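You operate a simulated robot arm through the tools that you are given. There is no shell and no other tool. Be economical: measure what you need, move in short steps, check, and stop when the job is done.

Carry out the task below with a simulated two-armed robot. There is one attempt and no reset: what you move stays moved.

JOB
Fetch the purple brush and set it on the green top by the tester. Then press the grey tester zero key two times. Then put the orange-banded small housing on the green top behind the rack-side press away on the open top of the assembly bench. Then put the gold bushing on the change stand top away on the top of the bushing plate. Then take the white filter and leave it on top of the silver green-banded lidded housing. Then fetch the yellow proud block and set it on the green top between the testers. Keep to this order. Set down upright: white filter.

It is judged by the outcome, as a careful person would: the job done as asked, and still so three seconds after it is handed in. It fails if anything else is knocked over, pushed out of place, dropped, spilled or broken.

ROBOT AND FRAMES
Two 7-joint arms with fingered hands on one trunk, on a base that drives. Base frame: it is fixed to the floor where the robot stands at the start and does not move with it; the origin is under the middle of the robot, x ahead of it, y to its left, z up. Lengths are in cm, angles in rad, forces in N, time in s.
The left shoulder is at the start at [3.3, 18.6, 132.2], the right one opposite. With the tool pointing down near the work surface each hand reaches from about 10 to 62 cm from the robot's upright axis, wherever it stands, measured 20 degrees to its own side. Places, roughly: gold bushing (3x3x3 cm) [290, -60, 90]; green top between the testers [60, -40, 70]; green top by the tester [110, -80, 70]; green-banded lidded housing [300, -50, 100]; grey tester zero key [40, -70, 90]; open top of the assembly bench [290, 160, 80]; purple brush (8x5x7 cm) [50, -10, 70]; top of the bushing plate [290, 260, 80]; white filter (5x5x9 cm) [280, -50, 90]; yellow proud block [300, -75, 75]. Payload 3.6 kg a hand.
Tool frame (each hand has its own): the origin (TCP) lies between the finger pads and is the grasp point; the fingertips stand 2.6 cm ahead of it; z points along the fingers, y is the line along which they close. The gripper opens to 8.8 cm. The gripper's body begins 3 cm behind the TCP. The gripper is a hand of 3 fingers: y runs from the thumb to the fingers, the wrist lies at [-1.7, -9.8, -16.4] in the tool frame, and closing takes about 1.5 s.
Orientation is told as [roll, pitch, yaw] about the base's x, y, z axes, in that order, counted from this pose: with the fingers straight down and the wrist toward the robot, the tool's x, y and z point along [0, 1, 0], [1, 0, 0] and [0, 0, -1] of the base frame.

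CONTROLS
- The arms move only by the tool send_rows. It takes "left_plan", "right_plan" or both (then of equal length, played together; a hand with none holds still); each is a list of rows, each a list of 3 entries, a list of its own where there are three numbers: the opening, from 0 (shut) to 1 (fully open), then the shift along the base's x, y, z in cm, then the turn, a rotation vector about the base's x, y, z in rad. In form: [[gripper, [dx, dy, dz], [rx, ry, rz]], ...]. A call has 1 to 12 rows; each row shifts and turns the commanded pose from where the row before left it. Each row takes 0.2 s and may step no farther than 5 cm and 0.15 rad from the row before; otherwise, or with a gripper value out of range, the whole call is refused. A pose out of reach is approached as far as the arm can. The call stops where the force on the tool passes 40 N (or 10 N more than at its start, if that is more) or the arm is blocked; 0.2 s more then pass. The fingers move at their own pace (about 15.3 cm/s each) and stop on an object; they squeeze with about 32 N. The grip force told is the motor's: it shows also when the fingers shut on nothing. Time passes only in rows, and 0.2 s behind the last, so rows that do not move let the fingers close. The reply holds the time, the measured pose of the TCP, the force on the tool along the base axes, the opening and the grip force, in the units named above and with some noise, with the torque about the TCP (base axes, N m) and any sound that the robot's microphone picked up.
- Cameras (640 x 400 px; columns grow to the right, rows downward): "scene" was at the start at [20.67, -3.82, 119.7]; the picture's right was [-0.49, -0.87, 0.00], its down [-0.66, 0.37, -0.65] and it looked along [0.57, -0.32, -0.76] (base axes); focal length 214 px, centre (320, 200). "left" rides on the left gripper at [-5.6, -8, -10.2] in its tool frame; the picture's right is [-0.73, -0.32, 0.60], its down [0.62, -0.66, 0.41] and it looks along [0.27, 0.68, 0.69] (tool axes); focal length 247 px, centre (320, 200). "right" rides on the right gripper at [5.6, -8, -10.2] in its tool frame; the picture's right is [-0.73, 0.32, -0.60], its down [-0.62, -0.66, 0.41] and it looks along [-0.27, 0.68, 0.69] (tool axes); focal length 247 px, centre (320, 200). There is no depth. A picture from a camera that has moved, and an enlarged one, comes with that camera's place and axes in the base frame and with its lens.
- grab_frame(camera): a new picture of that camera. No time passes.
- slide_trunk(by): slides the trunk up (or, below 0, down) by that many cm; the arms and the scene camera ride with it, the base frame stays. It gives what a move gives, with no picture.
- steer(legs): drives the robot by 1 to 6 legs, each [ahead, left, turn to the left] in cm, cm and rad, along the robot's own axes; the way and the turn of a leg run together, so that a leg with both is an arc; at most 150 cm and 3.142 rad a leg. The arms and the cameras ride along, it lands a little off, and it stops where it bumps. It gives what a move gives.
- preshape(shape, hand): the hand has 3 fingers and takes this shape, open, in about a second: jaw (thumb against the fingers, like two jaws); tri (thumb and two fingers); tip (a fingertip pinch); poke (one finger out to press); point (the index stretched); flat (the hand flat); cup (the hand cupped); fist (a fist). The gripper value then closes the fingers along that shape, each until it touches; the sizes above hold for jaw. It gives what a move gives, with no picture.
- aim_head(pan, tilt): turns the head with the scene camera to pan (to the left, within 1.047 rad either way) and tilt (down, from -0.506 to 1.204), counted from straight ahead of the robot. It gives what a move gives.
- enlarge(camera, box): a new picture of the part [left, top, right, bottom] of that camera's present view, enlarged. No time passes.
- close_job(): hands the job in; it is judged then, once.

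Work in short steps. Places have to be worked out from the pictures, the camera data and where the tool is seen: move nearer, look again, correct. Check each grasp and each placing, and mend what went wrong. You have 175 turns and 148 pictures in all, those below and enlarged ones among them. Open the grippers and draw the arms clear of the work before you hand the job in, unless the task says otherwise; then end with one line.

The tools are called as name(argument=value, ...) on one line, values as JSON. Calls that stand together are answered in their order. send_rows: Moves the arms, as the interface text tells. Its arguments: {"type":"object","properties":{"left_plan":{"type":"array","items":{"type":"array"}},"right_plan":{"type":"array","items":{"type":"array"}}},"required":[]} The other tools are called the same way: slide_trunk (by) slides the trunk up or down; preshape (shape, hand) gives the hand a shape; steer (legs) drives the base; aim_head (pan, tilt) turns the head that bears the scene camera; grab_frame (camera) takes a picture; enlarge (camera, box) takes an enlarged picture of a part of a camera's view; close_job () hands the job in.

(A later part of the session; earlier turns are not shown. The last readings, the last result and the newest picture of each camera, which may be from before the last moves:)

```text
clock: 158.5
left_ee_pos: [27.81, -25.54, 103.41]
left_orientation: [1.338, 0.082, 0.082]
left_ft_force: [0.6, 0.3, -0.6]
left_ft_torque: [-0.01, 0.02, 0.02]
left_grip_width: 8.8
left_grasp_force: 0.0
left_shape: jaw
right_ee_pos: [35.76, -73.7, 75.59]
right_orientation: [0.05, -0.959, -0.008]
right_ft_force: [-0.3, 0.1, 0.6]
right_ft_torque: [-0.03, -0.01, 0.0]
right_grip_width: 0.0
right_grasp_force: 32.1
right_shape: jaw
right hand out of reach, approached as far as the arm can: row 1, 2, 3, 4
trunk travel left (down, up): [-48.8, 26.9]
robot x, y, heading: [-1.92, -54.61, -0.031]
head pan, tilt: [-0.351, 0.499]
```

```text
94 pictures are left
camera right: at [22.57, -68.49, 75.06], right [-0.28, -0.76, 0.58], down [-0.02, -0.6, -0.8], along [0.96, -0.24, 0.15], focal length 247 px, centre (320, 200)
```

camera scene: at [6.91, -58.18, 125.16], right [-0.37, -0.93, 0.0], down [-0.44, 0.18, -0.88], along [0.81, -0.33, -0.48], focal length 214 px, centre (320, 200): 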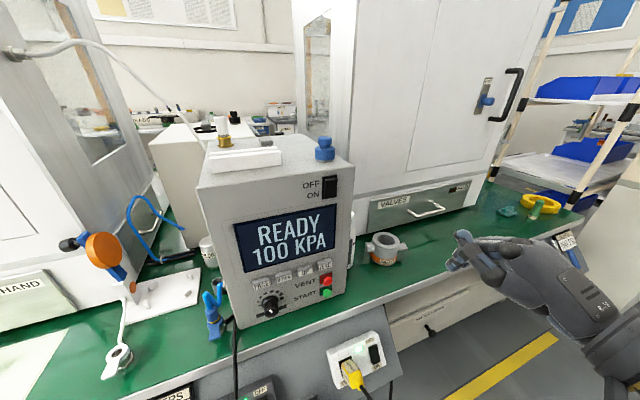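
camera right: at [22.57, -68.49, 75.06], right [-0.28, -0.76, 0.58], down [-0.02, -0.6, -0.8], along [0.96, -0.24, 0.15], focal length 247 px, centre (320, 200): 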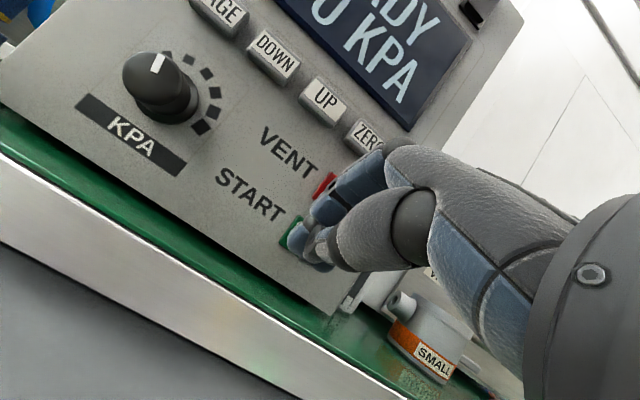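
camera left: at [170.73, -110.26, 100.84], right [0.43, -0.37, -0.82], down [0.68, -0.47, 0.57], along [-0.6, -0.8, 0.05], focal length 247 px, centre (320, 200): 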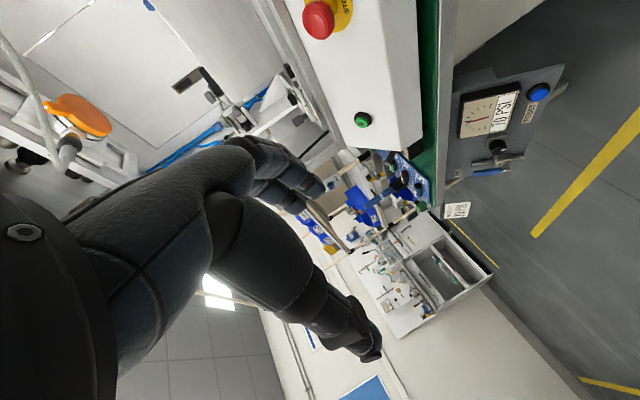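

The arm is too folded when this close. I back the base away 14 cm and raise the hand.

steer(legs=[[-14, 0, 0.03]])

send_rows(right_plan=[[0, [2, 0, 3], [0, 0.05, 0]], [0, [2, 0, 3], [0, 0.05, 0]], [0, [2, 0, 3], [0, 0.05, 0]], [0, [2, 0, 3], [0, 0.05, 0]], [0, [0, 0, 0], [0, 0, 0]]])

grab_frame(camera="scene")

```text
clock: 159.8
left_ee_pos: [13.07, -24.6, 103.43]
left_orientation: [1.34, 0.081, 0.113]
left_ft_force: [0.6, -0.2, 0.3]
left_ft_torque: [0.0, -0.02, -0.01]
left_grip_width: 8.78
left_grasp_force: 0.1
left_shape: jaw
right_ee_pos: [22.46, -72.22, 75.7]
right_orientation: [0.052, -0.962, 0.023]
right_ft_force: [-0.5, -0.3, 0.0]
right_ft_torque: [0.0, -0.02, 0.0]
right_grip_width: 0.0
right_grasp_force: 31.4
right_shape: jaw
trunk travel left (down, up): [-48.8, 26.9]
robot x, y, heading: [-15.98, -54.69, 0.005]
head pan, tilt: [-0.351, 0.499]
```

```text
clock: 161.0
left_ee_pos: [13.1, -24.43, 103.39]
left_orientation: [1.34, 0.081, 0.114]
left_ft_force: [0.4, 0.3, 0.5]
left_ft_torque: [0.01, 0.04, -0.02]
left_grip_width: 8.82
left_grasp_force: 0.0
left_shape: jaw
right_ee_pos: [34.98, -71.4, 77.6]
right_orientation: [0.056, -0.762, 0.019]
right_ft_force: [-0.2, -0.5, -0.1]
right_ft_torque: [-0.02, 0.04, 0.01]
right_grip_width: 0.0
right_grasp_force: 31.6
right_shape: jaw
right hand out of reach, approached as far as the arm can: row 1, 2, 3, 4
trunk travel left (down, up): [-48.8, 26.9]
robot x, y, heading: [-15.89, -54.39, 0.004]
head pan, tilt: [-0.351, 0.499]
```

```text
93 pictures are left
camera scene: at [6.34, -57.66, 125.17], right [-0.34, -0.94, 0.0], down [-0.45, 0.16, -0.88], along [0.82, -0.3, -0.48], focal length 214 px, centre (320, 200)
```

scene: 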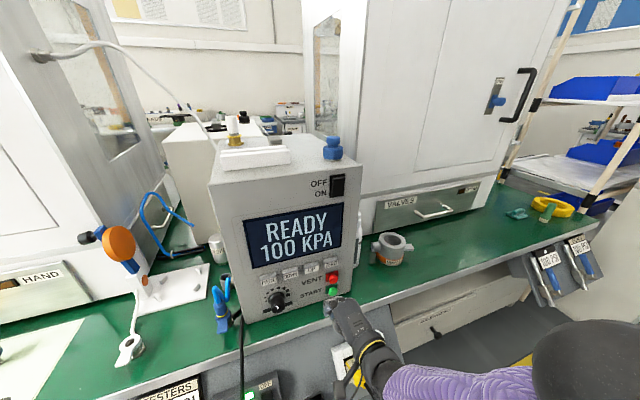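

The arm has drifted into an awkward low-elbow configuration. I pull back and up and straighten the hand down again to regain the home pose.

send_rows(right_plan=[[0, [-4, -1, 1], [0, 0.05, 0]], [0, [-3, -1, 3], [0, 0.1, 0]], [0, [-3, -1, 3], [0, 0.1, 0]], [0, [-2, -1, 3], [0, 0.1, 0]], [0, [-1, -1, 3], [0, 0.1, 0]], [0, [-1, -1, 3], [0, 0.1, 0]], [0, [0, -1, 3], [0, 0.1, 0]], [0, [0, -1, 3], [0, 0.1, 0]], [0, [0, 0, 0], [0, 0, 0]]])

grab_frame(camera="scene")

```text
clock: 163.0
left_ee_pos: [13.15, -24.52, 103.4]
left_orientation: [1.339, 0.083, 0.113]
left_ft_force: [-0.9, 0.1, -1.1]
left_ft_torque: [-0.01, -0.01, -0.02]
left_grip_width: 8.77
left_grasp_force: 0.1
left_shape: jaw
right_ee_pos: [35.71, -76.85, 72.46]
right_orientation: [0.084, -0.065, 0.026]
right_ft_force: [-0.2, 0.1, -0.1]
right_ft_torque: [-0.03, -0.01, -0.01]
right_grip_width: 0.0
right_grasp_force: 32.1
right_shape: jaw
right hand out of reach, approached as far as the arm can: row 1, 2, 3, 4, 5, 6, 7, 8
trunk travel left (down, up): [-48.8, 26.9]
robot x, y, heading: [-16.23, -54.62, -0.006]
head pan, tilt: [-0.351, 0.499]
```

```text
92 pictures are left
camera scene: at [6.36, -57.66, 125.16], right [-0.34, -0.94, 0.0], down [-0.45, 0.16, -0.88], along [0.82, -0.3, -0.48], focal length 214 px, centre (320, 200)
```

scene: 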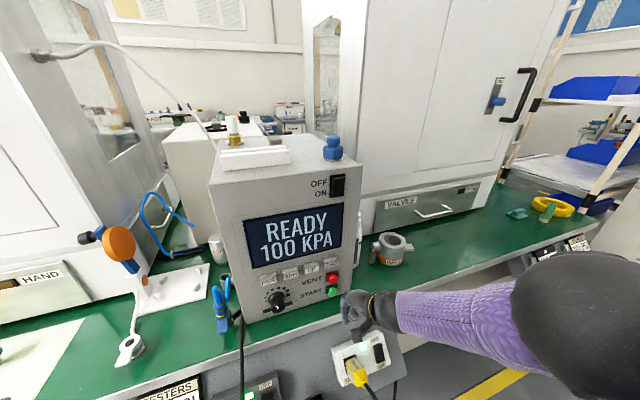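

I back away for free space, then stretch the arm forward and right, which should unfold the elbow.

steer(legs=[[-35, 0, 0]])

send_rows(right_plan=[[0, [4, -1, 0], [0, 0, 0]], [0, [4, -1, 0], [0, 0, 0]], [0, [4, -1, 0], [0, 0, 0]], [0, [4, -1, 0], [0, 0, 0]], [0, [4, -1, 0], [0, 0, 0]], [0, [0, 0, 0], [0, 0, 0]]])

grab_frame(camera="scene")

```text
clock: 165.3
left_ee_pos: [-22.43, -24.48, 103.35]
left_orientation: [1.339, 0.08, 0.109]
left_ft_force: [-0.9, -0.6, 1.3]
left_ft_torque: [0.02, -0.01, -0.01]
left_grip_width: 8.79
left_grasp_force: 0.0
left_shape: jaw
right_ee_pos: [-0.11, -77.01, 72.24]
right_orientation: [0.086, -0.069, 0.021]
right_ft_force: [0.3, 0.5, 0.0]
right_ft_torque: [0.03, 0.0, 0.01]
right_grip_width: 0.03
right_grasp_force: 32.2
right_shape: jaw
trunk travel left (down, up): [-48.8, 26.9]
robot x, y, heading: [-51.39, -54.39, -0.007]
head pan, tilt: [-0.351, 0.499]
```

```text
clock: 166.7
left_ee_pos: [-22.39, -24.46, 103.24]
left_orientation: [1.338, 0.082, 0.109]
left_ft_force: [-0.7, -0.1, 0.4]
left_ft_torque: [-0.02, -0.02, 0.01]
left_grip_width: 8.76
left_grasp_force: 0.1
left_shape: jaw
right_ee_pos: [4.68, -79.15, 76.47]
right_orientation: [0.086, -0.066, 0.022]
right_ft_force: [-0.4, -0.5, 0.0]
right_ft_torque: [0.0, 0.0, 0.0]
right_grip_width: 0.03
right_grasp_force: 32.4
right_shape: jaw
right hand out of reach, approached as far as the arm can: row 1, 2, 3, 4, 5
trunk travel left (down, up): [-48.8, 26.9]
robot x, y, heading: [-51.57, -54.45, -0.004]
head pan, tilt: [-0.351, 0.499]
```

```text
91 pictures are left
camera scene: at [-29.33, -57.66, 125.16], right [-0.35, -0.94, 0.0], down [-0.45, 0.17, -0.88], along [0.82, -0.31, -0.48], focal length 214 px, centre (320, 200)
```

scene: 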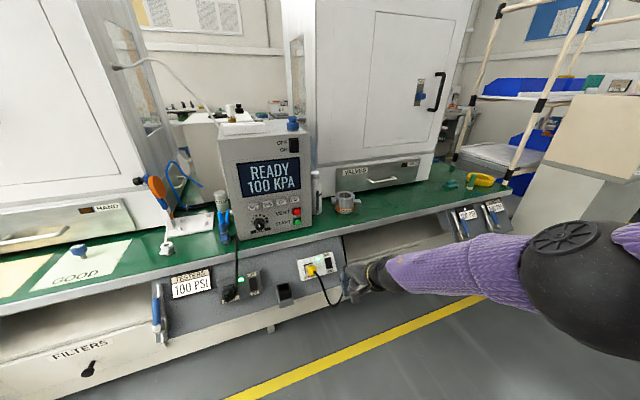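

The hand now follows again (ahead 56). I raise it and draw it in.

send_rows(right_plan=[[0, [-3, -1, 2], [0, 0, 0]], [0, [-3, -1, 3], [0, 0, 0]], [0, [-2, -1, 4], [0, 0, 0]], [0, [-2, -1, 4], [0, 0, 0]], [0, [-1, -1, 4], [0, 0, 0]], [0, [0, 0, 4], [0, 0, 0]], [0, [0, 0, 0], [0, 0, 0]]])

grab_frame(camera="scene")

```text
clock: 168.3
left_ee_pos: [-22.36, -24.47, 103.36]
left_orientation: [1.341, 0.083, 0.109]
left_ft_force: [-0.4, -0.1, -0.7]
left_ft_torque: [0.0, 0.0, 0.0]
left_grip_width: 8.79
left_grasp_force: 0.1
left_shape: jaw
right_ee_pos: [-3.78, -83.92, 94.91]
right_orientation: [0.085, -0.066, 0.02]
right_ft_force: [0.3, -0.7, -0.7]
right_ft_torque: [0.0, -0.02, 0.01]
right_grip_width: 0.02
right_grasp_force: 32.2
right_shape: jaw
right hand out of reach, approached as far as the arm can: row 1, 2
trunk travel left (down, up): [-48.8, 26.9]
robot x, y, heading: [-51.57, -54.46, -0.008]
head pan, tilt: [-0.351, 0.499]
```

```text
90 pictures are left
camera scene: at [-29.32, -57.71, 125.16], right [-0.35, -0.94, 0.0], down [-0.45, 0.17, -0.88], along [0.82, -0.31, -0.48], focal length 214 px, centre (320, 200)
```

scene: 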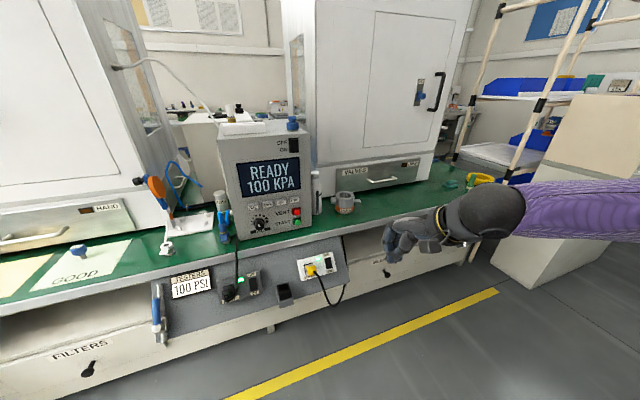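

Right arm is back in a good state. The left arm has been near a limit (causing trunk stops), so I also bring it to a clean mirrored home pose.

send_rows(left_plan=[[1, [0.5, 0.5, 0.3], [-0.14, 0, 0]], [1, [0.5, 0.5, 0.3], [-0.14, 0, 0]], [1, [0.5, 0.5, 0.3], [-0.14, 0, 0]], [1, [0.5, 0.5, 0.3], [-0.14, 0, 0]], [1, [0.5, 0.5, 0.3], [-0.14, 0, 0]], [1, [0.5, 0.5, 0.3], [-0.14, 0, 0]], [1, [0.5, 0.5, 0], [-0.14, 0, 0]], [1, [0.5, 0.5, 0], [-0.14, 0, 0]], [1, [0.5, 0.5, 0], [-0.14, 0, 0]], [1, [0, 0, 0], [-0.06, -0.05, -0.1]], [1, [0, 0, 0], [0, 0, 0]]])

grab_frame(camera="left")

```text
clock: 169.2
left_ee_pos: [-20.83, -19.62, 105.13]
left_orientation: [1.016, 0.138, 0.029]
left_ft_force: [-0.1, -0.5, 0.1]
left_ft_torque: [-0.01, 0.0, -0.01]
left_grip_width: 8.78
left_grasp_force: 0.1
left_shape: jaw
right_ee_pos: [-3.84, -83.92, 94.97]
right_orientation: [0.085, -0.067, 0.022]
right_ft_force: [0.9, 0.3, 0.2]
right_ft_torque: [0.01, 0.01, -0.01]
right_grip_width: 0.0
right_grasp_force: 32.8
right_shape: jaw
trunk travel left (down, up): [-48.8, 26.9]
robot x, y, heading: [-51.67, -53.97, -0.001]
head pan, tilt: [-0.351, 0.499]
stopped in row 4 (left hand): the arm was blocked; the commanded pose is now the measured one
```

```text
89 pictures are left
camera left: at [-28.29, -31.45, 106.66], right [-0.45, 0.11, -0.89], down [-0.64, 0.66, 0.4], along [0.63, 0.74, -0.23], focal length 247 px, centre (320, 200)
```

left: 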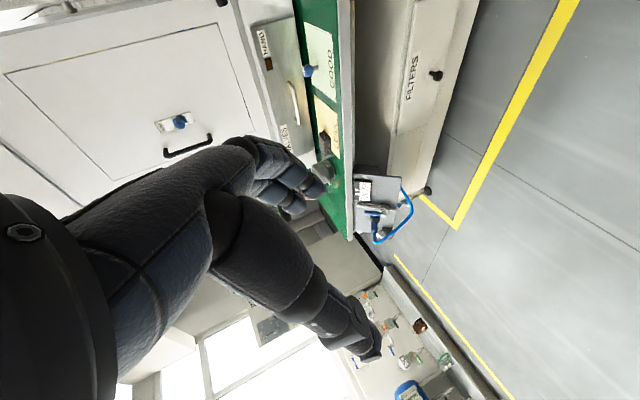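

Still blocking near the body; I stretch the left arm forward first, then turn it.

send_rows(left_plan=[[1, [4, 1, 0], [0, 0, 0]], [1, [4, 1, 0], [0, 0, 0]], [1, [4, 1, 0], [0, 0, 0]], [1, [4, 1, -1], [-0.1, 0, 0]], [1, [3, 0, -1], [-0.14, 0, 0]], [1, [0, 0, -1], [-0.14, 0, 0]], [1, [0, 0, -1], [-0.14, 0, 0]], [1, [0, 0, 0], [-0.14, 0, 0]], [1, [0, 0, 0], [-0.14, 0, 0]], [1, [0, 0, 0], [-0.1, -0.1, 0]], [1, [0, 0, 0], [0, 0, 0]]])

aim_head(pan=0.6, tilt=0.7)

grab_frame(camera="scene")

```text
clock: 171.6
left_ee_pos: [-1.79, -15.67, 100.95]
left_orientation: [0.113, 0.007, -0.085]
left_ft_force: [-0.5, -0.7, 0.6]
left_ft_torque: [-0.02, 0.02, 0.0]
left_grip_width: 8.81
left_grasp_force: 0.1
left_shape: jaw
right_ee_pos: [-3.78, -83.97, 94.97]
right_orientation: [0.087, -0.066, 0.021]
right_ft_force: [-0.3, -0.2, 0.3]
right_ft_torque: [0.0, -0.05, -0.01]
right_grip_width: 0.01
right_grasp_force: 31.9
right_shape: jaw
trunk travel left (down, up): [-48.8, 26.9]
robot x, y, heading: [-51.67, -54.52, -0.004]
head pan, tilt: [-0.351, 0.499]
```

```text
clock: 172.9
left_ee_pos: [-1.95, -15.73, 100.91]
left_orientation: [0.116, 0.009, -0.084]
left_ft_force: [-0.1, 0.8, 0.2]
left_ft_torque: [-0.01, 0.0, 0.02]
left_grip_width: 8.79
left_grasp_force: 0.0
left_shape: jaw
right_ee_pos: [-3.73, -84.07, 94.92]
right_orientation: [0.085, -0.065, 0.021]
right_ft_force: [0.4, -0.7, -0.5]
right_ft_torque: [0.01, -0.02, -0.02]
right_grip_width: 0.0
right_grasp_force: 32.5
right_shape: jaw
trunk travel left (down, up): [-48.8, 26.9]
robot x, y, heading: [-51.73, -54.51, 0.0]
head pan, tilt: [0.6, 0.7]
```

```text
88 pictures are left
camera scene: at [-30.8, -49.74, 123.39], right [0.56, -0.83, 0.0], down [-0.53, -0.36, -0.77], along [0.63, 0.43, -0.64], focal length 214 px, centre (320, 200)
```

scene: 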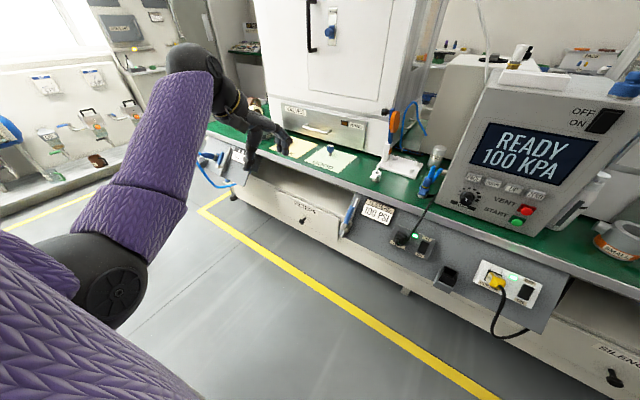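

Left arm is clean now. The earlier press pose was extension-limited (wrist far below shoulder), so I lower the trunk 20 cm after raising both hands.

send_rows(left_plan=[[1, [-3, 0, 3], [-0.03, 0, 0.03]], [1, [-3, 0, 3], [-0.03, 0, 0.03]], [1, [-3, 0, 3], [-0.03, 0, 0.03]], [1, [-3, 0, 3], [0, 0, 0]], [1, [0, 0, 0], [0, 0, 0]]], right_plan=[[0, [0, 0, 3], [-0.03, 0.02, 0]], [0, [0, 0, 3], [-0.03, 0.02, 0]], [0, [0, 0, 3], [-0.03, 0.02, 0]], [0, [0, 0, 3], [0, 0, 0]], [0, [0, 0, 0], [0, 0, 0]]])

slide_trunk(by=-20)

```text
clock: 174.1
left_ee_pos: [-14.0, -15.9, 113.16]
left_orientation: [0.026, 0.006, 0.004]
left_ft_force: [-0.1, -0.3, 0.4]
left_ft_torque: [-0.01, -0.01, -0.01]
left_grip_width: 8.78
left_grasp_force: 0.0
left_shape: jaw
right_ee_pos: [-3.61, -83.99, 106.9]
right_orientation: [-0.003, -0.007, 0.024]
right_ft_force: [-0.6, 0.2, -0.1]
right_ft_torque: [0.02, 0.0, -0.03]
right_grip_width: 0.01
right_grasp_force: 32.1
right_shape: jaw
trunk travel left (down, up): [-48.8, 26.9]
robot x, y, heading: [-51.51, -54.43, -0.007]
head pan, tilt: [0.6, 0.7]
```

```text
clock: 176.2
left_ee_pos: [-13.97, -15.61, 92.94]
left_orientation: [0.026, 0.004, 0.004]
left_ft_force: [-0.4, -0.8, 0.4]
left_ft_torque: [0.0, -0.01, 0.02]
left_grip_width: 8.77
left_grasp_force: 0.1
left_shape: jaw
right_ee_pos: [-3.85, -84.05, 87.09]
right_orientation: [-0.003, -0.006, 0.025]
right_ft_force: [-0.1, 0.0, 0.3]
right_ft_torque: [-0.02, 0.03, -0.03]
right_grip_width: 0.0
right_grasp_force: 32.4
right_shape: jaw
trunk travel left (down, up): [-28.8, 46.9]
robot x, y, heading: [-51.19, -54.33, -0.005]
head pan, tilt: [0.6, 0.7]
```

Now drive 34 cm ahead and pitch the closed fingers forward.

steer(legs=[[34, 0, 0.005]])

send_rows(right_plan=[[0, [0, 0, 0.5], [0, -0.14, 0]], [0, [0, 0, 0.5], [0, -0.14, 0]], [0, [0, 0, 0.5], [0, -0.14, 0]], [0, [0, 0, 0.5], [0, -0.14, 0]], [0, [0, 0, 0], [0, -0.14, 0]], [0, [0, 0, 0], [0, -0.14, 0]], [0, [0, 0, 0], [0, -0.14, 0]], [0, [0, 0, 0], [0, -0.14, 0]], [0, [0, 2.5, 0], [0, 0, -0.02]], [0, [0, 2.5, 0], [0, 0, 0]], [0, [0, 2.5, 0], [0, 0, 0]], [0, [0, 1.5, 0], [0, 0, 0]]])

grab_frame(camera="right")

```text
clock: 178.5
left_ee_pos: [20.78, -15.84, 92.99]
left_orientation: [0.025, 0.005, 0.005]
left_ft_force: [0.6, 0.7, 0.7]
left_ft_torque: [-0.03, -0.05, -0.02]
left_grip_width: 8.78
left_grasp_force: 0.0
left_shape: jaw
right_ee_pos: [30.92, -84.09, 86.85]
right_orientation: [-0.003, -0.005, 0.027]
right_ft_force: [-0.3, 0.7, 0.3]
right_ft_torque: [-0.04, 0.01, 0.01]
right_grip_width: 0.0
right_grasp_force: 32.1
right_shape: jaw
trunk travel left (down, up): [-28.8, 46.9]
robot x, y, heading: [-16.92, -54.95, -0.003]
head pan, tilt: [0.6, 0.7]
```

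```text
clock: 181.1
left_ee_pos: [20.68, -15.85, 93.09]
left_orientation: [0.025, 0.005, 0.006]
left_ft_force: [1.1, -0.5, 0.6]
left_ft_torque: [-0.01, -0.04, -0.03]
left_grip_width: 8.78
left_grasp_force: 0.1
left_shape: jaw
right_ee_pos: [30.94, -75.42, 89.02]
right_orientation: [-0.113, -1.125, 0.096]
right_ft_force: [-0.7, 0.2, 0.2]
right_ft_torque: [-0.01, -0.03, 0.02]
right_grip_width: 0.0
right_grasp_force: 32.0
right_shape: jaw
trunk travel left (down, up): [-28.8, 46.9]
robot x, y, heading: [-16.96, -54.51, -0.005]
head pan, tilt: [0.6, 0.7]
```

```text
87 pictures are left
camera right: at [18.38, -69.82, 85.78], right [-0.41, -0.7, 0.58], down [0.08, -0.66, -0.75], along [0.91, -0.26, 0.33], focal length 247 px, centre (320, 200)
```

right: 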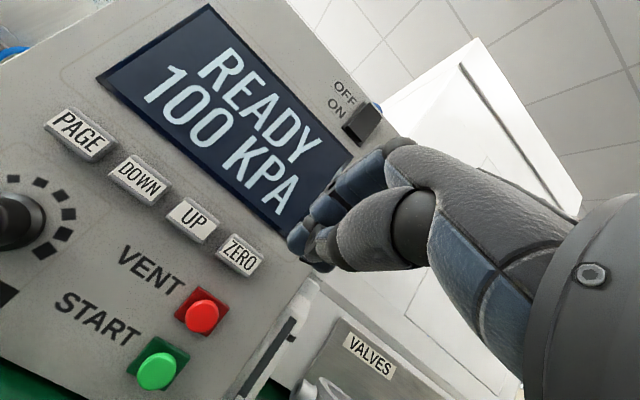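

Clean now. Key computed at [43, -74, 85.1]; I lower and approach to ~2.5 cm from it.

send_rows(right_plan=[[0, [1, 0.3, -1.4], [0, 0, 0]], [0, [2, 0.3, -1.3], [0, 0, 0]], [0, [2, 0, 0], [0, 0, 0]], [0, [2, 0, 0], [0, 0, 0]], [0, [0, 0, 0], [0, 0, 0]]])

grab_frame(camera="right")

```text
clock: 182.3
left_ee_pos: [20.77, -15.81, 92.93]
left_orientation: [0.027, 0.005, 0.006]
left_ft_force: [-0.7, 0.4, 0.3]
left_ft_torque: [0.02, -0.01, 0.03]
left_grip_width: 8.77
left_grasp_force: 0.1
left_shape: jaw
right_ee_pos: [37.67, -75.6, 85.46]
right_orientation: [-0.152, -1.11, 0.131]
right_ft_force: [0.2, 1.1, -0.3]
right_ft_torque: [-0.03, -0.01, 0.0]
right_grip_width: 0.0
right_grasp_force: 31.8
right_shape: jaw
trunk travel left (down, up): [-28.8, 46.9]
robot x, y, heading: [-16.81, -54.38, -0.006]
head pan, tilt: [0.6, 0.7]
```

```text
86 pictures are left
camera right: at [25.02, -69.99, 82.35], right [-0.4, -0.69, 0.6], down [0.07, -0.68, -0.73], along [0.91, -0.25, 0.32], focal length 247 px, centre (320, 200)
```

right: 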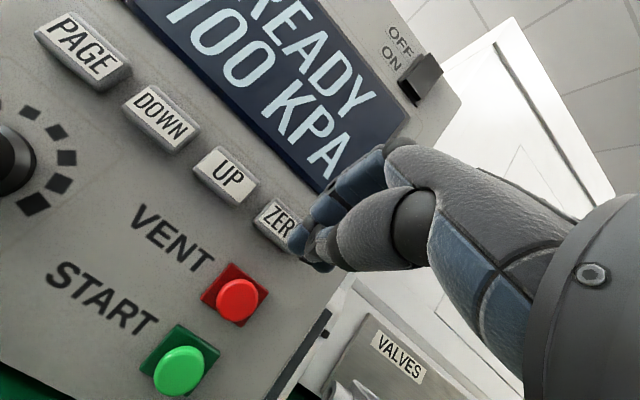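

Tip at about [40, -75.3, 84.3]; adjust slightly up and left, then press in small steps.

send_rows(right_plan=[[0, [0, 0.6, 0.9], [0, 0, 0]], [0, [1, 0, 0], [0, 0, 0]], [0, [0.7, 0, 0], [0, 0, 0]], [0, [0.5, 0, 0], [0, 0, 0]], [0, [0, 0, 0], [0, 0, 0]]])

grab_frame(camera="right")

```text
clock: 183.5
left_ee_pos: [20.69, -15.84, 93.01]
left_orientation: [0.024, 0.005, 0.005]
left_ft_force: [-0.4, 0.1, -0.1]
left_ft_torque: [0.01, -0.02, 0.0]
left_grip_width: 8.79
left_grasp_force: 0.2
left_shape: jaw
right_ee_pos: [39.97, -75.0, 86.52]
right_orientation: [-0.144, -1.113, 0.118]
right_ft_force: [0.2, 0.3, 1.5]
right_ft_torque: [-0.03, 0.0, 0.0]
right_grip_width: 0.01
right_grasp_force: 31.8
right_shape: jaw
trunk travel left (down, up): [-28.8, 46.9]
robot x, y, heading: [-16.93, -54.42, -0.006]
head pan, tilt: [0.6, 0.7]
```

```text
85 pictures are left
camera right: at [27.33, -69.35, 83.38], right [-0.41, -0.69, 0.59], down [0.07, -0.67, -0.74], along [0.91, -0.26, 0.32], focal length 247 px, centre (320, 200)
```

right: 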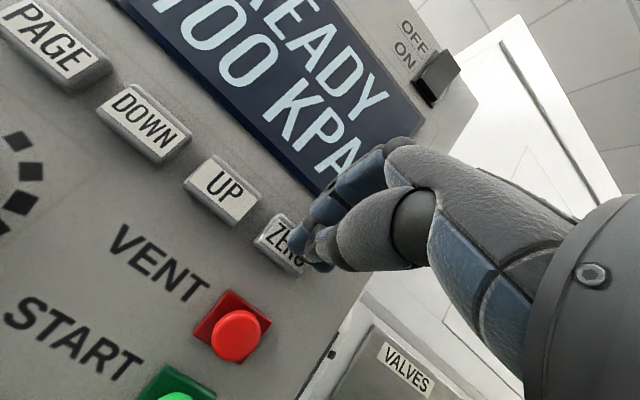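

Tip about 1 cm away from contact. Continue.

send_rows(right_plan=[[0, [0.4, 0.2, 0], [0, 0, 0]], [0, [0.3, 0, 0], [0, 0, 0]], [0, [0.3, 0, 0], [0, 0, 0]], [0, [0.3, 0, 0], [0, 0, 0]], [0, [0, 0, 0], [0, 0, 0]]])

```text
clock: 184.7
left_ee_pos: [20.65, -15.79, 93.11]
left_orientation: [0.027, 0.003, 0.004]
left_ft_force: [-0.7, 1.1, -0.1]
left_ft_torque: [0.0, 0.03, 0.04]
left_grip_width: 8.78
left_grasp_force: 0.0
left_shape: jaw
right_ee_pos: [41.08, -74.81, 86.6]
right_orientation: [-0.141, -1.115, 0.115]
right_ft_force: [-16.4, -2.6, -3.0]
right_ft_torque: [-0.03, 0.26, 0.08]
right_grip_width: 0.0
right_grasp_force: 32.4
right_shape: jaw
trunk travel left (down, up): [-28.8, 46.9]
robot x, y, heading: [-16.73, -54.55, -0.005]
head pan, tilt: [0.6, 0.7]
heard: click
```

A click: first press registered. I withdraw fully.

send_rows(right_plan=[[0, [-1, 0, 0], [0, 0, 0]], [0, [-1, 0, 0], [0, 0, 0]], [0, [0, 0, 0], [0, 0, 0]], [0, [0, 0, 0], [0, 0, 0]]])

grab_frame(camera="right")

```text
clock: 185.7
left_ee_pos: [20.74, -15.75, 93.07]
left_orientation: [0.026, 0.005, 0.005]
left_ft_force: [0.2, -0.6, 0.2]
left_ft_torque: [0.0, 0.03, -0.02]
left_grip_width: 8.77
left_grasp_force: 0.0
left_shape: jaw
right_ee_pos: [40.22, -75.05, 88.33]
right_orientation: [-0.159, -1.148, 0.123]
right_ft_force: [-0.6, 0.2, 0.1]
right_ft_torque: [-0.01, -0.01, 0.0]
right_grip_width: 0.02
right_grasp_force: 32.7
right_shape: jaw
trunk travel left (down, up): [-28.8, 46.9]
robot x, y, heading: [-16.81, -54.5, -0.005]
head pan, tilt: [0.6, 0.7]
```

```text
84 pictures are left
camera right: at [27.64, -69.4, 84.77], right [-0.43, -0.69, 0.58], down [0.09, -0.67, -0.73], along [0.9, -0.26, 0.36], focal length 247 px, centre (320, 200)
```

right: 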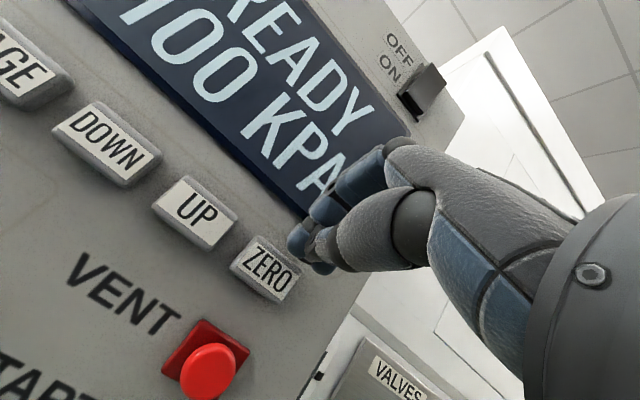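

The hand drifted up 1.7 cm while pulling back; I lower it and check.

send_rows(right_plan=[[0, [0, 0.2, -1], [0, 0, 0]], [0, [0, 0, -0.6], [0, 0, 0]], [0, [0, 0, 0], [0, 0, 0]]])

```text
clock: 186.5
left_ee_pos: [20.66, -15.81, 92.87]
left_orientation: [0.025, 0.006, 0.006]
left_ft_force: [0.1, 0.2, 0.2]
left_ft_torque: [0.01, -0.01, -0.04]
left_grip_width: 8.76
left_grasp_force: 0.1
left_shape: jaw
right_ee_pos: [39.88, -75.25, 86.19]
right_orientation: [-0.192, -1.139, 0.158]
right_ft_force: [0.0, 0.5, -0.3]
right_ft_torque: [0.01, -0.03, 0.01]
right_grip_width: 0.0
right_grasp_force: 31.6
right_shape: jaw
trunk travel left (down, up): [-28.8, 46.9]
robot x, y, heading: [-16.83, -54.49, -0.009]
head pan, tilt: [0.6, 0.7]
```

Tip again in front of ZERO at the right height. Second press.

send_rows(right_plan=[[0, [0.4, 0.2, 0.2], [0, 0, 0]], [0, [0.3, 0, 0], [0, 0, 0]], [0, [0.3, 0, 0], [0, 0, 0]], [0, [0.3, 0, 0], [0, 0, 0]], [0, [0, 0, 0], [0, 0, 0]]])

```text
clock: 187.7
left_ee_pos: [20.76, -15.85, 92.98]
left_orientation: [0.026, 0.004, 0.005]
left_ft_force: [0.3, 0.1, 0.7]
left_ft_torque: [0.01, 0.0, -0.02]
left_grip_width: 8.78
left_grasp_force: 0.1
left_shape: jaw
right_ee_pos: [40.48, -74.76, 84.9]
right_orientation: [-0.186, -1.111, 0.16]
right_ft_force: [-1.7, 1.0, -1.1]
right_ft_torque: [0.02, 0.03, 0.01]
right_grip_width: 0.03
right_grasp_force: 32.3
right_shape: jaw
trunk travel left (down, up): [-28.8, 46.9]
robot x, y, heading: [-16.62, -54.74, -0.007]
head pan, tilt: [0.6, 0.7]
```

It sagged; view before pushing on.

grab_frame(camera="right")

```text
83 pictures are left
camera right: at [27.78, -69.26, 81.73], right [-0.4, -0.68, 0.61], down [0.07, -0.69, -0.72], along [0.91, -0.25, 0.33], focal length 247 px, centre (320, 200)
```

right: 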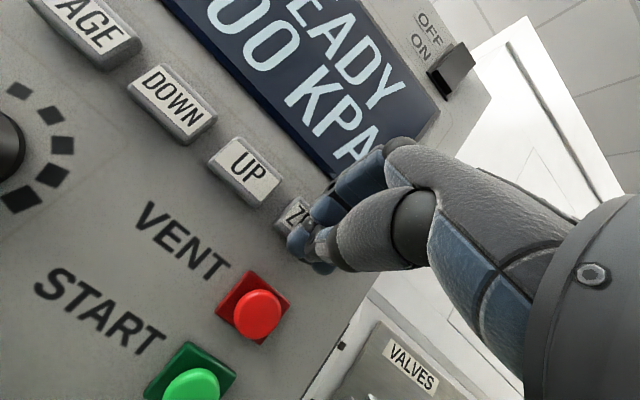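

Pull back 1 cm, raise 1.3 cm, then push again.

send_rows(right_plan=[[0, [-0.8, 0, 0], [0, 0, 0]], [0, [0, 0, 1.2], [0, 0, 0]], [0, [0, 0, 0], [0, 0, 0]]])

```text
clock: 188.5
left_ee_pos: [20.69, -15.76, 93.04]
left_orientation: [0.026, 0.007, 0.004]
left_ft_force: [-0.6, 0.2, 0.5]
left_ft_torque: [-0.04, 0.0, 0.0]
left_grip_width: 8.78
left_grasp_force: 0.0
left_shape: jaw
right_ee_pos: [40.34, -74.67, 87.42]
right_orientation: [-0.182, -1.135, 0.153]
right_ft_force: [-0.4, -0.2, 0.7]
right_ft_torque: [0.01, 0.0, -0.02]
right_grip_width: 0.01
right_grasp_force: 31.9
right_shape: jaw
trunk travel left (down, up): [-28.8, 46.9]
robot x, y, heading: [-16.94, -54.82, -0.001]
head pan, tilt: [0.6, 0.7]
```

Tip is at z≈86.3; press with a slight downward component.

send_rows(right_plan=[[0, [0, 0, -0.5], [0, 0, 0]], [0, [0.4, 0, 0], [0, 0, 0]], [0, [0.4, 0, 0], [0, 0, 0]], [0, [0.3, 0, 0], [0, 0, 0]], [0, [0, 0, 0], [0, 0, 0]]])

```text
clock: 189.7
left_ee_pos: [20.7, -15.81, 92.97]
left_orientation: [0.025, 0.004, 0.007]
left_ft_force: [-0.8, -0.5, 0.1]
left_ft_torque: [0.0, 0.0, -0.03]
left_grip_width: 8.75
left_grasp_force: 0.0
left_shape: jaw
right_ee_pos: [40.76, -74.52, 85.74]
right_orientation: [-0.173, -1.112, 0.144]
right_ft_force: [-2.3, 0.4, -0.9]
right_ft_torque: [0.0, 0.08, 0.01]
right_grip_width: 0.0
right_grasp_force: 32.1
right_shape: jaw
trunk travel left (down, up): [-28.8, 46.9]
robot x, y, heading: [-17.19, -54.53, -0.002]
head pan, tilt: [0.6, 0.7]
heard: click
```

A second click: two presses done. I withdraw by backing the base straight away.

steer(legs=[[-22, 0, 0]])

send_rows(right_plan=[[0.3, [2, -1, 2], [0, 0.1, 0]], [0.6, [2, -1, 2], [0, 0.14, 0]], [1, [0, -1, 1], [0, 0.14, 0]], [1, [0, -1, 1], [0, 0.14, 0]], [1, [0, -1, 1], [0, 0.14, 0]], [1, [0, -1, 1], [0, 0.14, 0]], [1, [0, 0, 1], [0, 0.14, 0]], [1, [0, 0, 1], [0, 0.14, 0]], [1, [0, 0, 0], [0.03, 0.03, 0]], [1, [0, 0, 0], [0, 0, 0]]])

aim_head(pan=-0.35, tilt=0.5)

grab_frame(camera="scene")

```text
clock: 191.3
left_ee_pos: [-0.6, -15.7, 92.89]
left_orientation: [0.026, 0.005, 0.003]
left_ft_force: [-0.6, -0.3, 0.0]
left_ft_torque: [0.0, -0.01, 0.0]
left_grip_width: 8.77
left_grasp_force: 0.1
left_shape: jaw
right_ee_pos: [19.63, -74.72, 86.25]
right_orientation: [-0.168, -1.122, 0.14]
right_ft_force: [-1.4, 0.0, -0.5]
right_ft_torque: [0.03, -0.02, 0.01]
right_grip_width: 0.0
right_grasp_force: 31.6
right_shape: jaw
trunk travel left (down, up): [-28.8, 46.9]
robot x, y, heading: [-38.38, -54.47, -0.007]
head pan, tilt: [0.6, 0.7]
```

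```text
clock: 193.6
left_ee_pos: [-0.58, -15.74, 92.91]
left_orientation: [0.028, 0.004, 0.005]
left_ft_force: [0.5, 0.0, -0.4]
left_ft_torque: [0.0, -0.04, 0.03]
left_grip_width: 8.8
left_grasp_force: 0.1
left_shape: jaw
right_ee_pos: [23.63, -80.59, 96.1]
right_orientation: [-0.013, -0.017, 0.059]
right_ft_force: [0.1, -0.2, 0.1]
right_ft_torque: [-0.02, -0.01, -0.04]
right_grip_width: 8.78
right_grasp_force: 0.1
right_shape: jaw
trunk travel left (down, up): [-28.8, 46.9]
robot x, y, heading: [-38.33, -54.21, -0.002]
head pan, tilt: [0.6, 0.7]
```

```text
clock: 194.8
left_ee_pos: [-0.62, -15.67, 92.9]
left_orientation: [0.027, 0.004, 0.005]
left_ft_force: [0.6, 0.5, 0.9]
left_ft_torque: [-0.02, 0.0, 0.0]
left_grip_width: 8.76
left_grasp_force: 0.0
left_shape: jaw
right_ee_pos: [23.74, -80.64, 96.14]
right_orientation: [-0.014, -0.017, 0.059]
right_ft_force: [-0.4, 0.2, -1.0]
right_ft_torque: [-0.01, -0.01, 0.03]
right_grip_width: 8.79
right_grasp_force: 0.0
right_shape: jaw
trunk travel left (down, up): [-28.8, 46.9]
robot x, y, heading: [-38.36, -54.52, 0.0]
head pan, tilt: [-0.351, 0.499]
```

```text
82 pictures are left
camera scene: at [-13.67, -57.73, 103.86], right [-0.35, -0.94, 0.0], down [-0.45, 0.17, -0.88], along [0.82, -0.31, -0.48], focal length 214 px, centre (320, 200)
```

scene: 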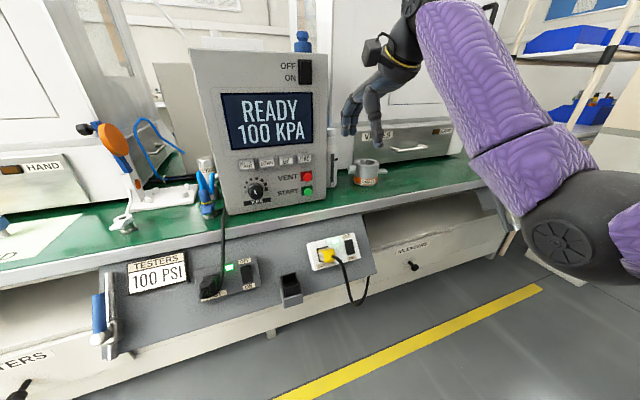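

Tester is undisturbed. Next the orange-banded SMALL housing near [51, -100]; I raise the trunk back and move in front of it.

slide_trunk(by=16)

steer(legs=[[0, -30, 0], [30, 0, 0]])

aim_head(pan=-0.4, tilt=0.85)

grab_frame(camera="scene")

grab_frame(camera="right")

```text
clock: 196.6
left_ee_pos: [-0.57, -15.78, 108.87]
left_orientation: [0.027, 0.003, 0.004]
left_ft_force: [0.3, 0.0, -0.9]
left_ft_torque: [0.03, 0.0, 0.01]
left_grip_width: 8.78
left_grasp_force: 0.2
left_shape: jaw
right_ee_pos: [23.86, -80.48, 112.21]
right_orientation: [-0.013, -0.016, 0.058]
right_ft_force: [0.0, 1.1, -0.2]
right_ft_torque: [-0.03, 0.0, 0.01]
right_grip_width: 8.76
right_grasp_force: 0.1
right_shape: jaw
trunk travel left (down, up): [-44.8, 30.9]
robot x, y, heading: [-38.19, -54.61, -0.006]
head pan, tilt: [-0.351, 0.499]
```

```text
clock: 200.3
left_ee_pos: [29.08, -45.5, 108.94]
left_orientation: [0.026, 0.004, 0.011]
left_ft_force: [0.1, 0.8, -0.8]
left_ft_torque: [-0.05, 0.03, -0.02]
left_grip_width: 8.79
left_grasp_force: 0.1
left_shape: jaw
right_ee_pos: [53.94, -110.15, 112.21]
right_orientation: [-0.015, -0.014, 0.065]
right_ft_force: [0.5, 0.3, -0.3]
right_ft_torque: [0.0, 0.04, -0.02]
right_grip_width: 8.78
right_grasp_force: 0.1
right_shape: jaw
trunk travel left (down, up): [-44.8, 30.9]
robot x, y, heading: [-8.42, -84.57, 0.005]
head pan, tilt: [-0.351, 0.499]
```

```text
clock: 201.1
left_ee_pos: [28.94, -45.49, 108.96]
left_orientation: [0.025, 0.005, 0.012]
left_ft_force: [0.2, 0.0, -0.5]
left_ft_torque: [-0.04, 0.0, 0.0]
left_grip_width: 8.8
left_grasp_force: 0.2
left_shape: jaw
right_ee_pos: [53.81, -110.14, 112.16]
right_orientation: [-0.015, -0.019, 0.069]
right_ft_force: [0.0, -0.1, -0.2]
right_ft_torque: [-0.03, 0.01, -0.01]
right_grip_width: 8.78
right_grasp_force: 0.0
right_shape: jaw
trunk travel left (down, up): [-44.8, 30.9]
robot x, y, heading: [-8.59, -84.52, -0.001]
head pan, tilt: [-0.4, 0.85]
```

```text
81 pictures are left
camera scene: at [12.91, -87.53, 117.99], right [-0.39, -0.92, 0.0], down [-0.69, 0.29, -0.66], along [0.61, -0.26, -0.75], focal length 214 px, centre (320, 200)
```

scene: 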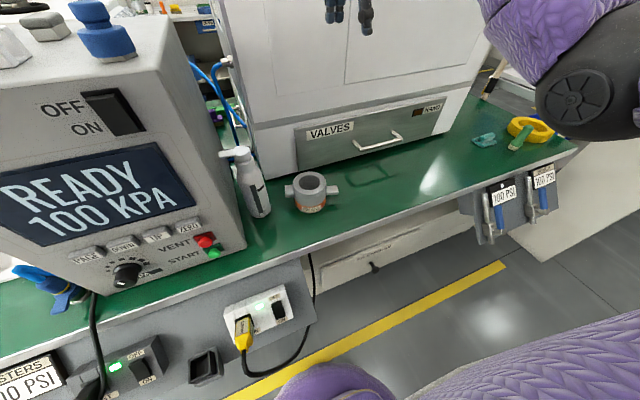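

```text
80 pictures are left
camera right: at [45.26, -104.94, 122.15], right [0.36, -0.7, 0.61], down [-0.61, -0.67, -0.41], along [0.7, -0.23, -0.67], focal length 247 px, centre (320, 200)
```

right: 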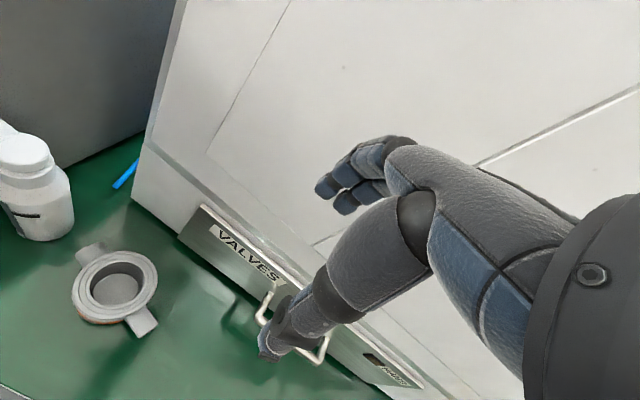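

Housing centre ≈ [51.9, -101]. I zoom to judge its dimensions for the grasp.

enlarge(camera="right", box=[40, 220, 200, 360])

enlarge(camera="scene", box=[270, 150, 366, 230])

```text
2.86 times, centred on (120, 290) of right
camera zoom: at [45.26, -104.94, 122.15], right [0.36, -0.7, 0.61], down [-0.61, -0.67, -0.41], along [0.7, -0.23, -0.67], focal length 706 px, centre (891, -57)
```

zoom: 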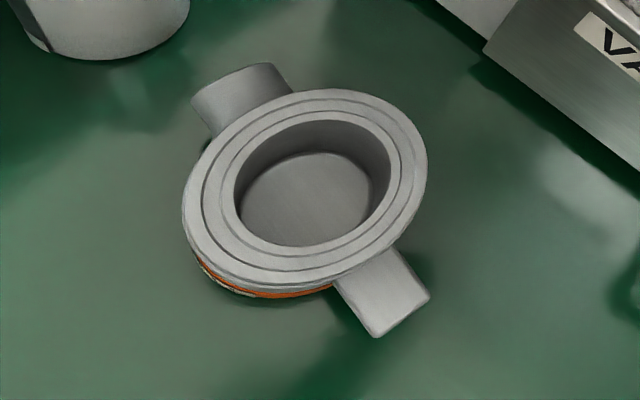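

```text
5.00 times, centred on (318, 190) of scene
camera zoom: at [12.91, -87.53, 117.99], right [-0.39, -0.92, 0.0], down [-0.69, 0.29, -0.66], along [0.61, -0.26, -0.75], focal length 1072 px, centre (330, 250)
```

zoom: 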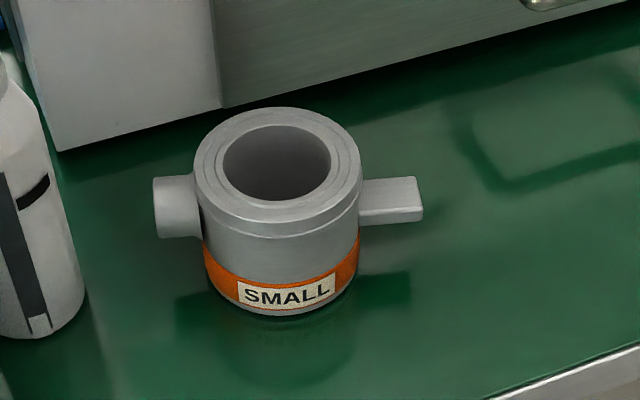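

The rim is 8.8 cm across with a 5.7 cm bore and wall ~1.5 cm, too wide for a full grip, so I'll pinch the near wall with the fingers in the bore and the thumb outside. Moving above [48.3, -101].

send_rows(right_plan=[[0.5, [-1.5, 2, -3], [0, 0, -0.015]], [0.5, [-1.5, 2, -3], [0, 0, -0.015]], [0.5, [-1.5, 2, -3], [0, 0, -0.015]], [0.5, [-1.1, 2, -3], [0, 0, -0.015]], [0.5, [0, 1, -3], [0, 0, 0]], [0.45, [0, 0, 0], [0, 0, 0]]])

steer(legs=[[5, 0, 0]])

send_rows(right_plan=[[0.45, [-2.5, 0, -1], [0, 0, 0]], [0.45, [-2.5, 0, -1], [0, 0, 0]], [0.45, [0, 0, -3], [0, 0, 0]], [0.45, [0, 0, 0], [0, 0, 0]]])

grab_frame(camera="right")

grab_frame(camera="scene")

```text
clock: 202.5
left_ee_pos: [28.98, -45.46, 109.0]
left_orientation: [0.027, 0.006, 0.011]
left_ft_force: [0.2, -0.7, 0.1]
left_ft_torque: [0.02, -0.03, 0.01]
left_grip_width: 8.77
left_grasp_force: 0.0
left_shape: jaw
right_ee_pos: [48.07, -101.15, 97.18]
right_orientation: [-0.014, -0.016, 0.008]
right_ft_force: [0.2, 0.1, 0.8]
right_ft_torque: [0.04, 0.01, 0.01]
right_grip_width: 3.99
right_grasp_force: 0.1
right_shape: jaw
trunk travel left (down, up): [-44.8, 30.9]
robot x, y, heading: [-8.28, -84.33, 0.0]
head pan, tilt: [-0.4, 0.85]
```

```text
clock: 203.4
left_ee_pos: [34.21, -45.54, 108.78]
left_orientation: [0.026, 0.007, 0.013]
left_ft_force: [0.5, -0.3, -0.5]
left_ft_torque: [-0.02, -0.04, 0.0]
left_grip_width: 8.77
left_grasp_force: 0.2
left_shape: jaw
right_ee_pos: [53.09, -101.25, 97.0]
right_orientation: [-0.014, -0.014, 0.007]
right_ft_force: [1.1, 0.5, 0.2]
right_ft_torque: [-0.01, 0.01, 0.02]
right_grip_width: 4.0
right_grasp_force: 0.0
right_shape: jaw
trunk travel left (down, up): [-44.8, 30.9]
robot x, y, heading: [-3.64, -84.69, 0.001]
head pan, tilt: [-0.4, 0.85]
```

```text
clock: 204.4
left_ee_pos: [34.04, -45.53, 108.99]
left_orientation: [0.026, 0.006, 0.011]
left_ft_force: [0.0, 0.3, 0.2]
left_ft_torque: [0.04, 0.0, -0.02]
left_grip_width: 8.76
left_grasp_force: 0.1
left_shape: jaw
right_ee_pos: [48.06, -101.24, 92.22]
right_orientation: [-0.014, -0.017, 0.007]
right_ft_force: [-0.1, -0.6, -0.6]
right_ft_torque: [0.03, -0.04, -0.01]
right_grip_width: 4.01
right_grasp_force: 0.1
right_shape: jaw
trunk travel left (down, up): [-44.8, 30.9]
robot x, y, heading: [-3.33, -84.83, 0.003]
head pan, tilt: [-0.4, 0.85]
```

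```text
77 pictures are left
camera right: at [39.79, -95.49, 102.15], right [0.31, -0.72, 0.61], down [-0.65, -0.63, -0.41], along [0.69, -0.27, -0.67], focal length 247 px, centre (320, 200)
```

right: 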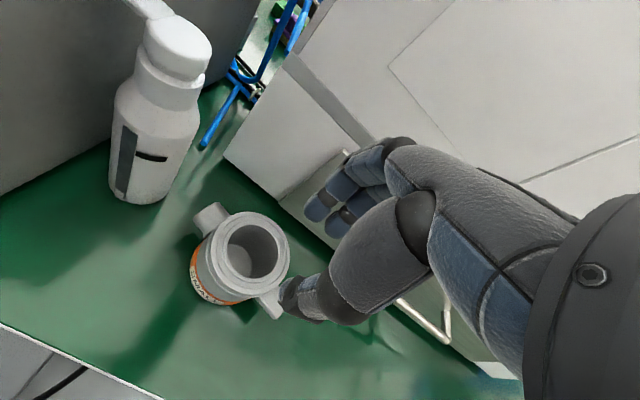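

```text
76 pictures are left
camera scene: at [17.85, -87.51, 117.99], right [-0.39, -0.92, 0.0], down [-0.69, 0.29, -0.66], along [0.61, -0.26, -0.75], focal length 214 px, centre (320, 200)
```

scene: 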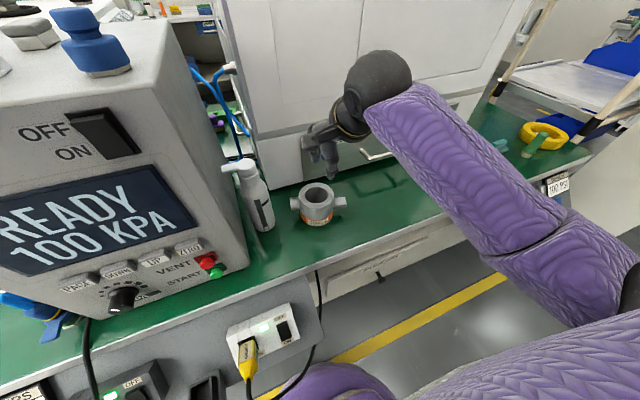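

Centre confirmed at [51.8, -100.8]. Descending with fingers into the bore and thumb outside.

send_rows(right_plan=[[0.45, [0.2, 0.4, -4], [0, 0, 0]], [0.45, [0, 0, -4], [0, 0, 0]], [0.45, [0, 0, -2.5], [0, 0, 0]], [0.45, [0, 0, 0], [0, 0, 0]]])

grab_frame(camera="right")

enlarge(camera="scene", box=[270, 120, 398, 230])

```text
clock: 205.4
left_ee_pos: [33.97, -45.54, 109.03]
left_orientation: [0.028, 0.006, 0.013]
left_ft_force: [-0.4, 0.6, 0.0]
left_ft_torque: [-0.01, 0.03, -0.01]
left_grip_width: 8.78
left_grasp_force: 0.1
left_shape: jaw
right_ee_pos: [48.34, -100.82, 81.68]
right_orientation: [-0.014, -0.017, 0.007]
right_ft_force: [0.4, -0.3, -0.1]
right_ft_torque: [0.0, 0.02, 0.02]
right_grip_width: 3.99
right_grasp_force: 0.1
right_shape: jaw
trunk travel left (down, up): [-44.8, 30.9]
robot x, y, heading: [-3.68, -84.5, -0.002]
head pan, tilt: [-0.4, 0.85]
```

```text
75 pictures are left
camera right: at [39.97, -95.09, 91.62], right [0.31, -0.72, 0.61], down [-0.65, -0.63, -0.41], along [0.69, -0.27, -0.67], focal length 247 px, centre (320, 200)
```

right: 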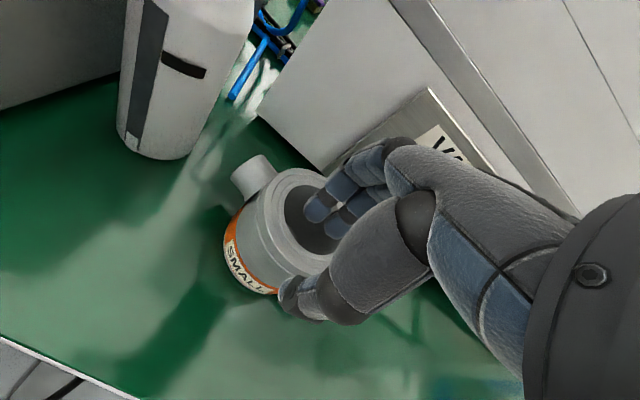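

```text
3.64 times, centred on (334, 175) of scene
camera zoom: at [17.86, -87.52, 117.99], right [-0.39, -0.92, 0.0], down [-0.69, 0.29, -0.66], along [0.61, -0.26, -0.75], focal length 780 px, centre (269, 291)
```

zoom: 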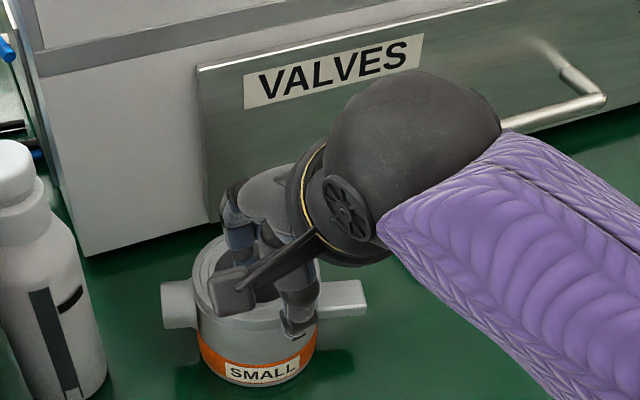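

Fingers are over the bore and the thumb outside. Descend and close.

send_rows(right_plan=[[0.45, [0, 0.3, -2], [0, 0, 0]], [0.45, [0, 0, -1.5], [0, 0, 0]], [0.45, [0, 0, -1.2], [0, 0, 0]], [0.45, [0, 0, 0], [0, 0, 0]], [0, [0, 0, 0], [0, 0, 0]], [0, [0, 0, 0], [0, 0, 0]], [0, [0, 0, 0], [0, 0, 0]], [0, [0, 0, 0], [0, 0, 0]], [0, [0, 0, 0], [0, 0, 0]]])

grab_frame(camera="right")

```text
clock: 207.4
left_ee_pos: [33.93, -45.49, 108.97]
left_orientation: [0.024, 0.006, 0.013]
left_ft_force: [0.3, 0.5, 0.3]
left_ft_torque: [0.0, -0.03, -0.02]
left_grip_width: 8.78
left_grasp_force: 0.0
left_shape: jaw
right_ee_pos: [48.2, -100.54, 77.05]
right_orientation: [-0.014, -0.016, 0.007]
right_ft_force: [0.8, -1.0, 0.1]
right_ft_torque: [-0.02, 0.02, -0.02]
right_grip_width: 0.83
right_grasp_force: 31.9
right_shape: jaw
trunk travel left (down, up): [-44.8, 30.9]
robot x, y, heading: [-3.42, -84.27, -0.001]
head pan, tilt: [-0.4, 0.85]
```

```text
73 pictures are left
camera right: at [40.02, -94.8, 86.91], right [0.31, -0.72, 0.61], down [-0.65, -0.63, -0.41], along [0.69, -0.27, -0.67], focal length 247 px, centre (320, 200)
```

right: 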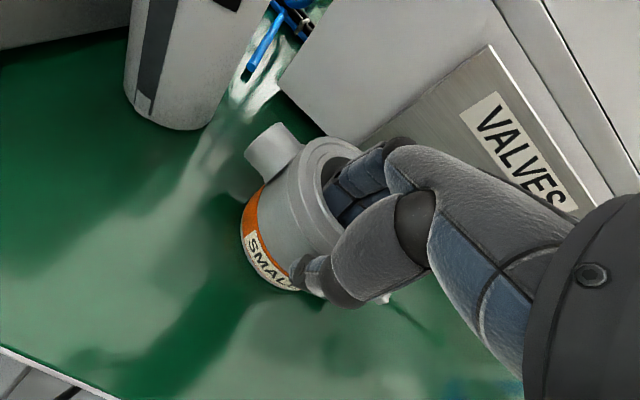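

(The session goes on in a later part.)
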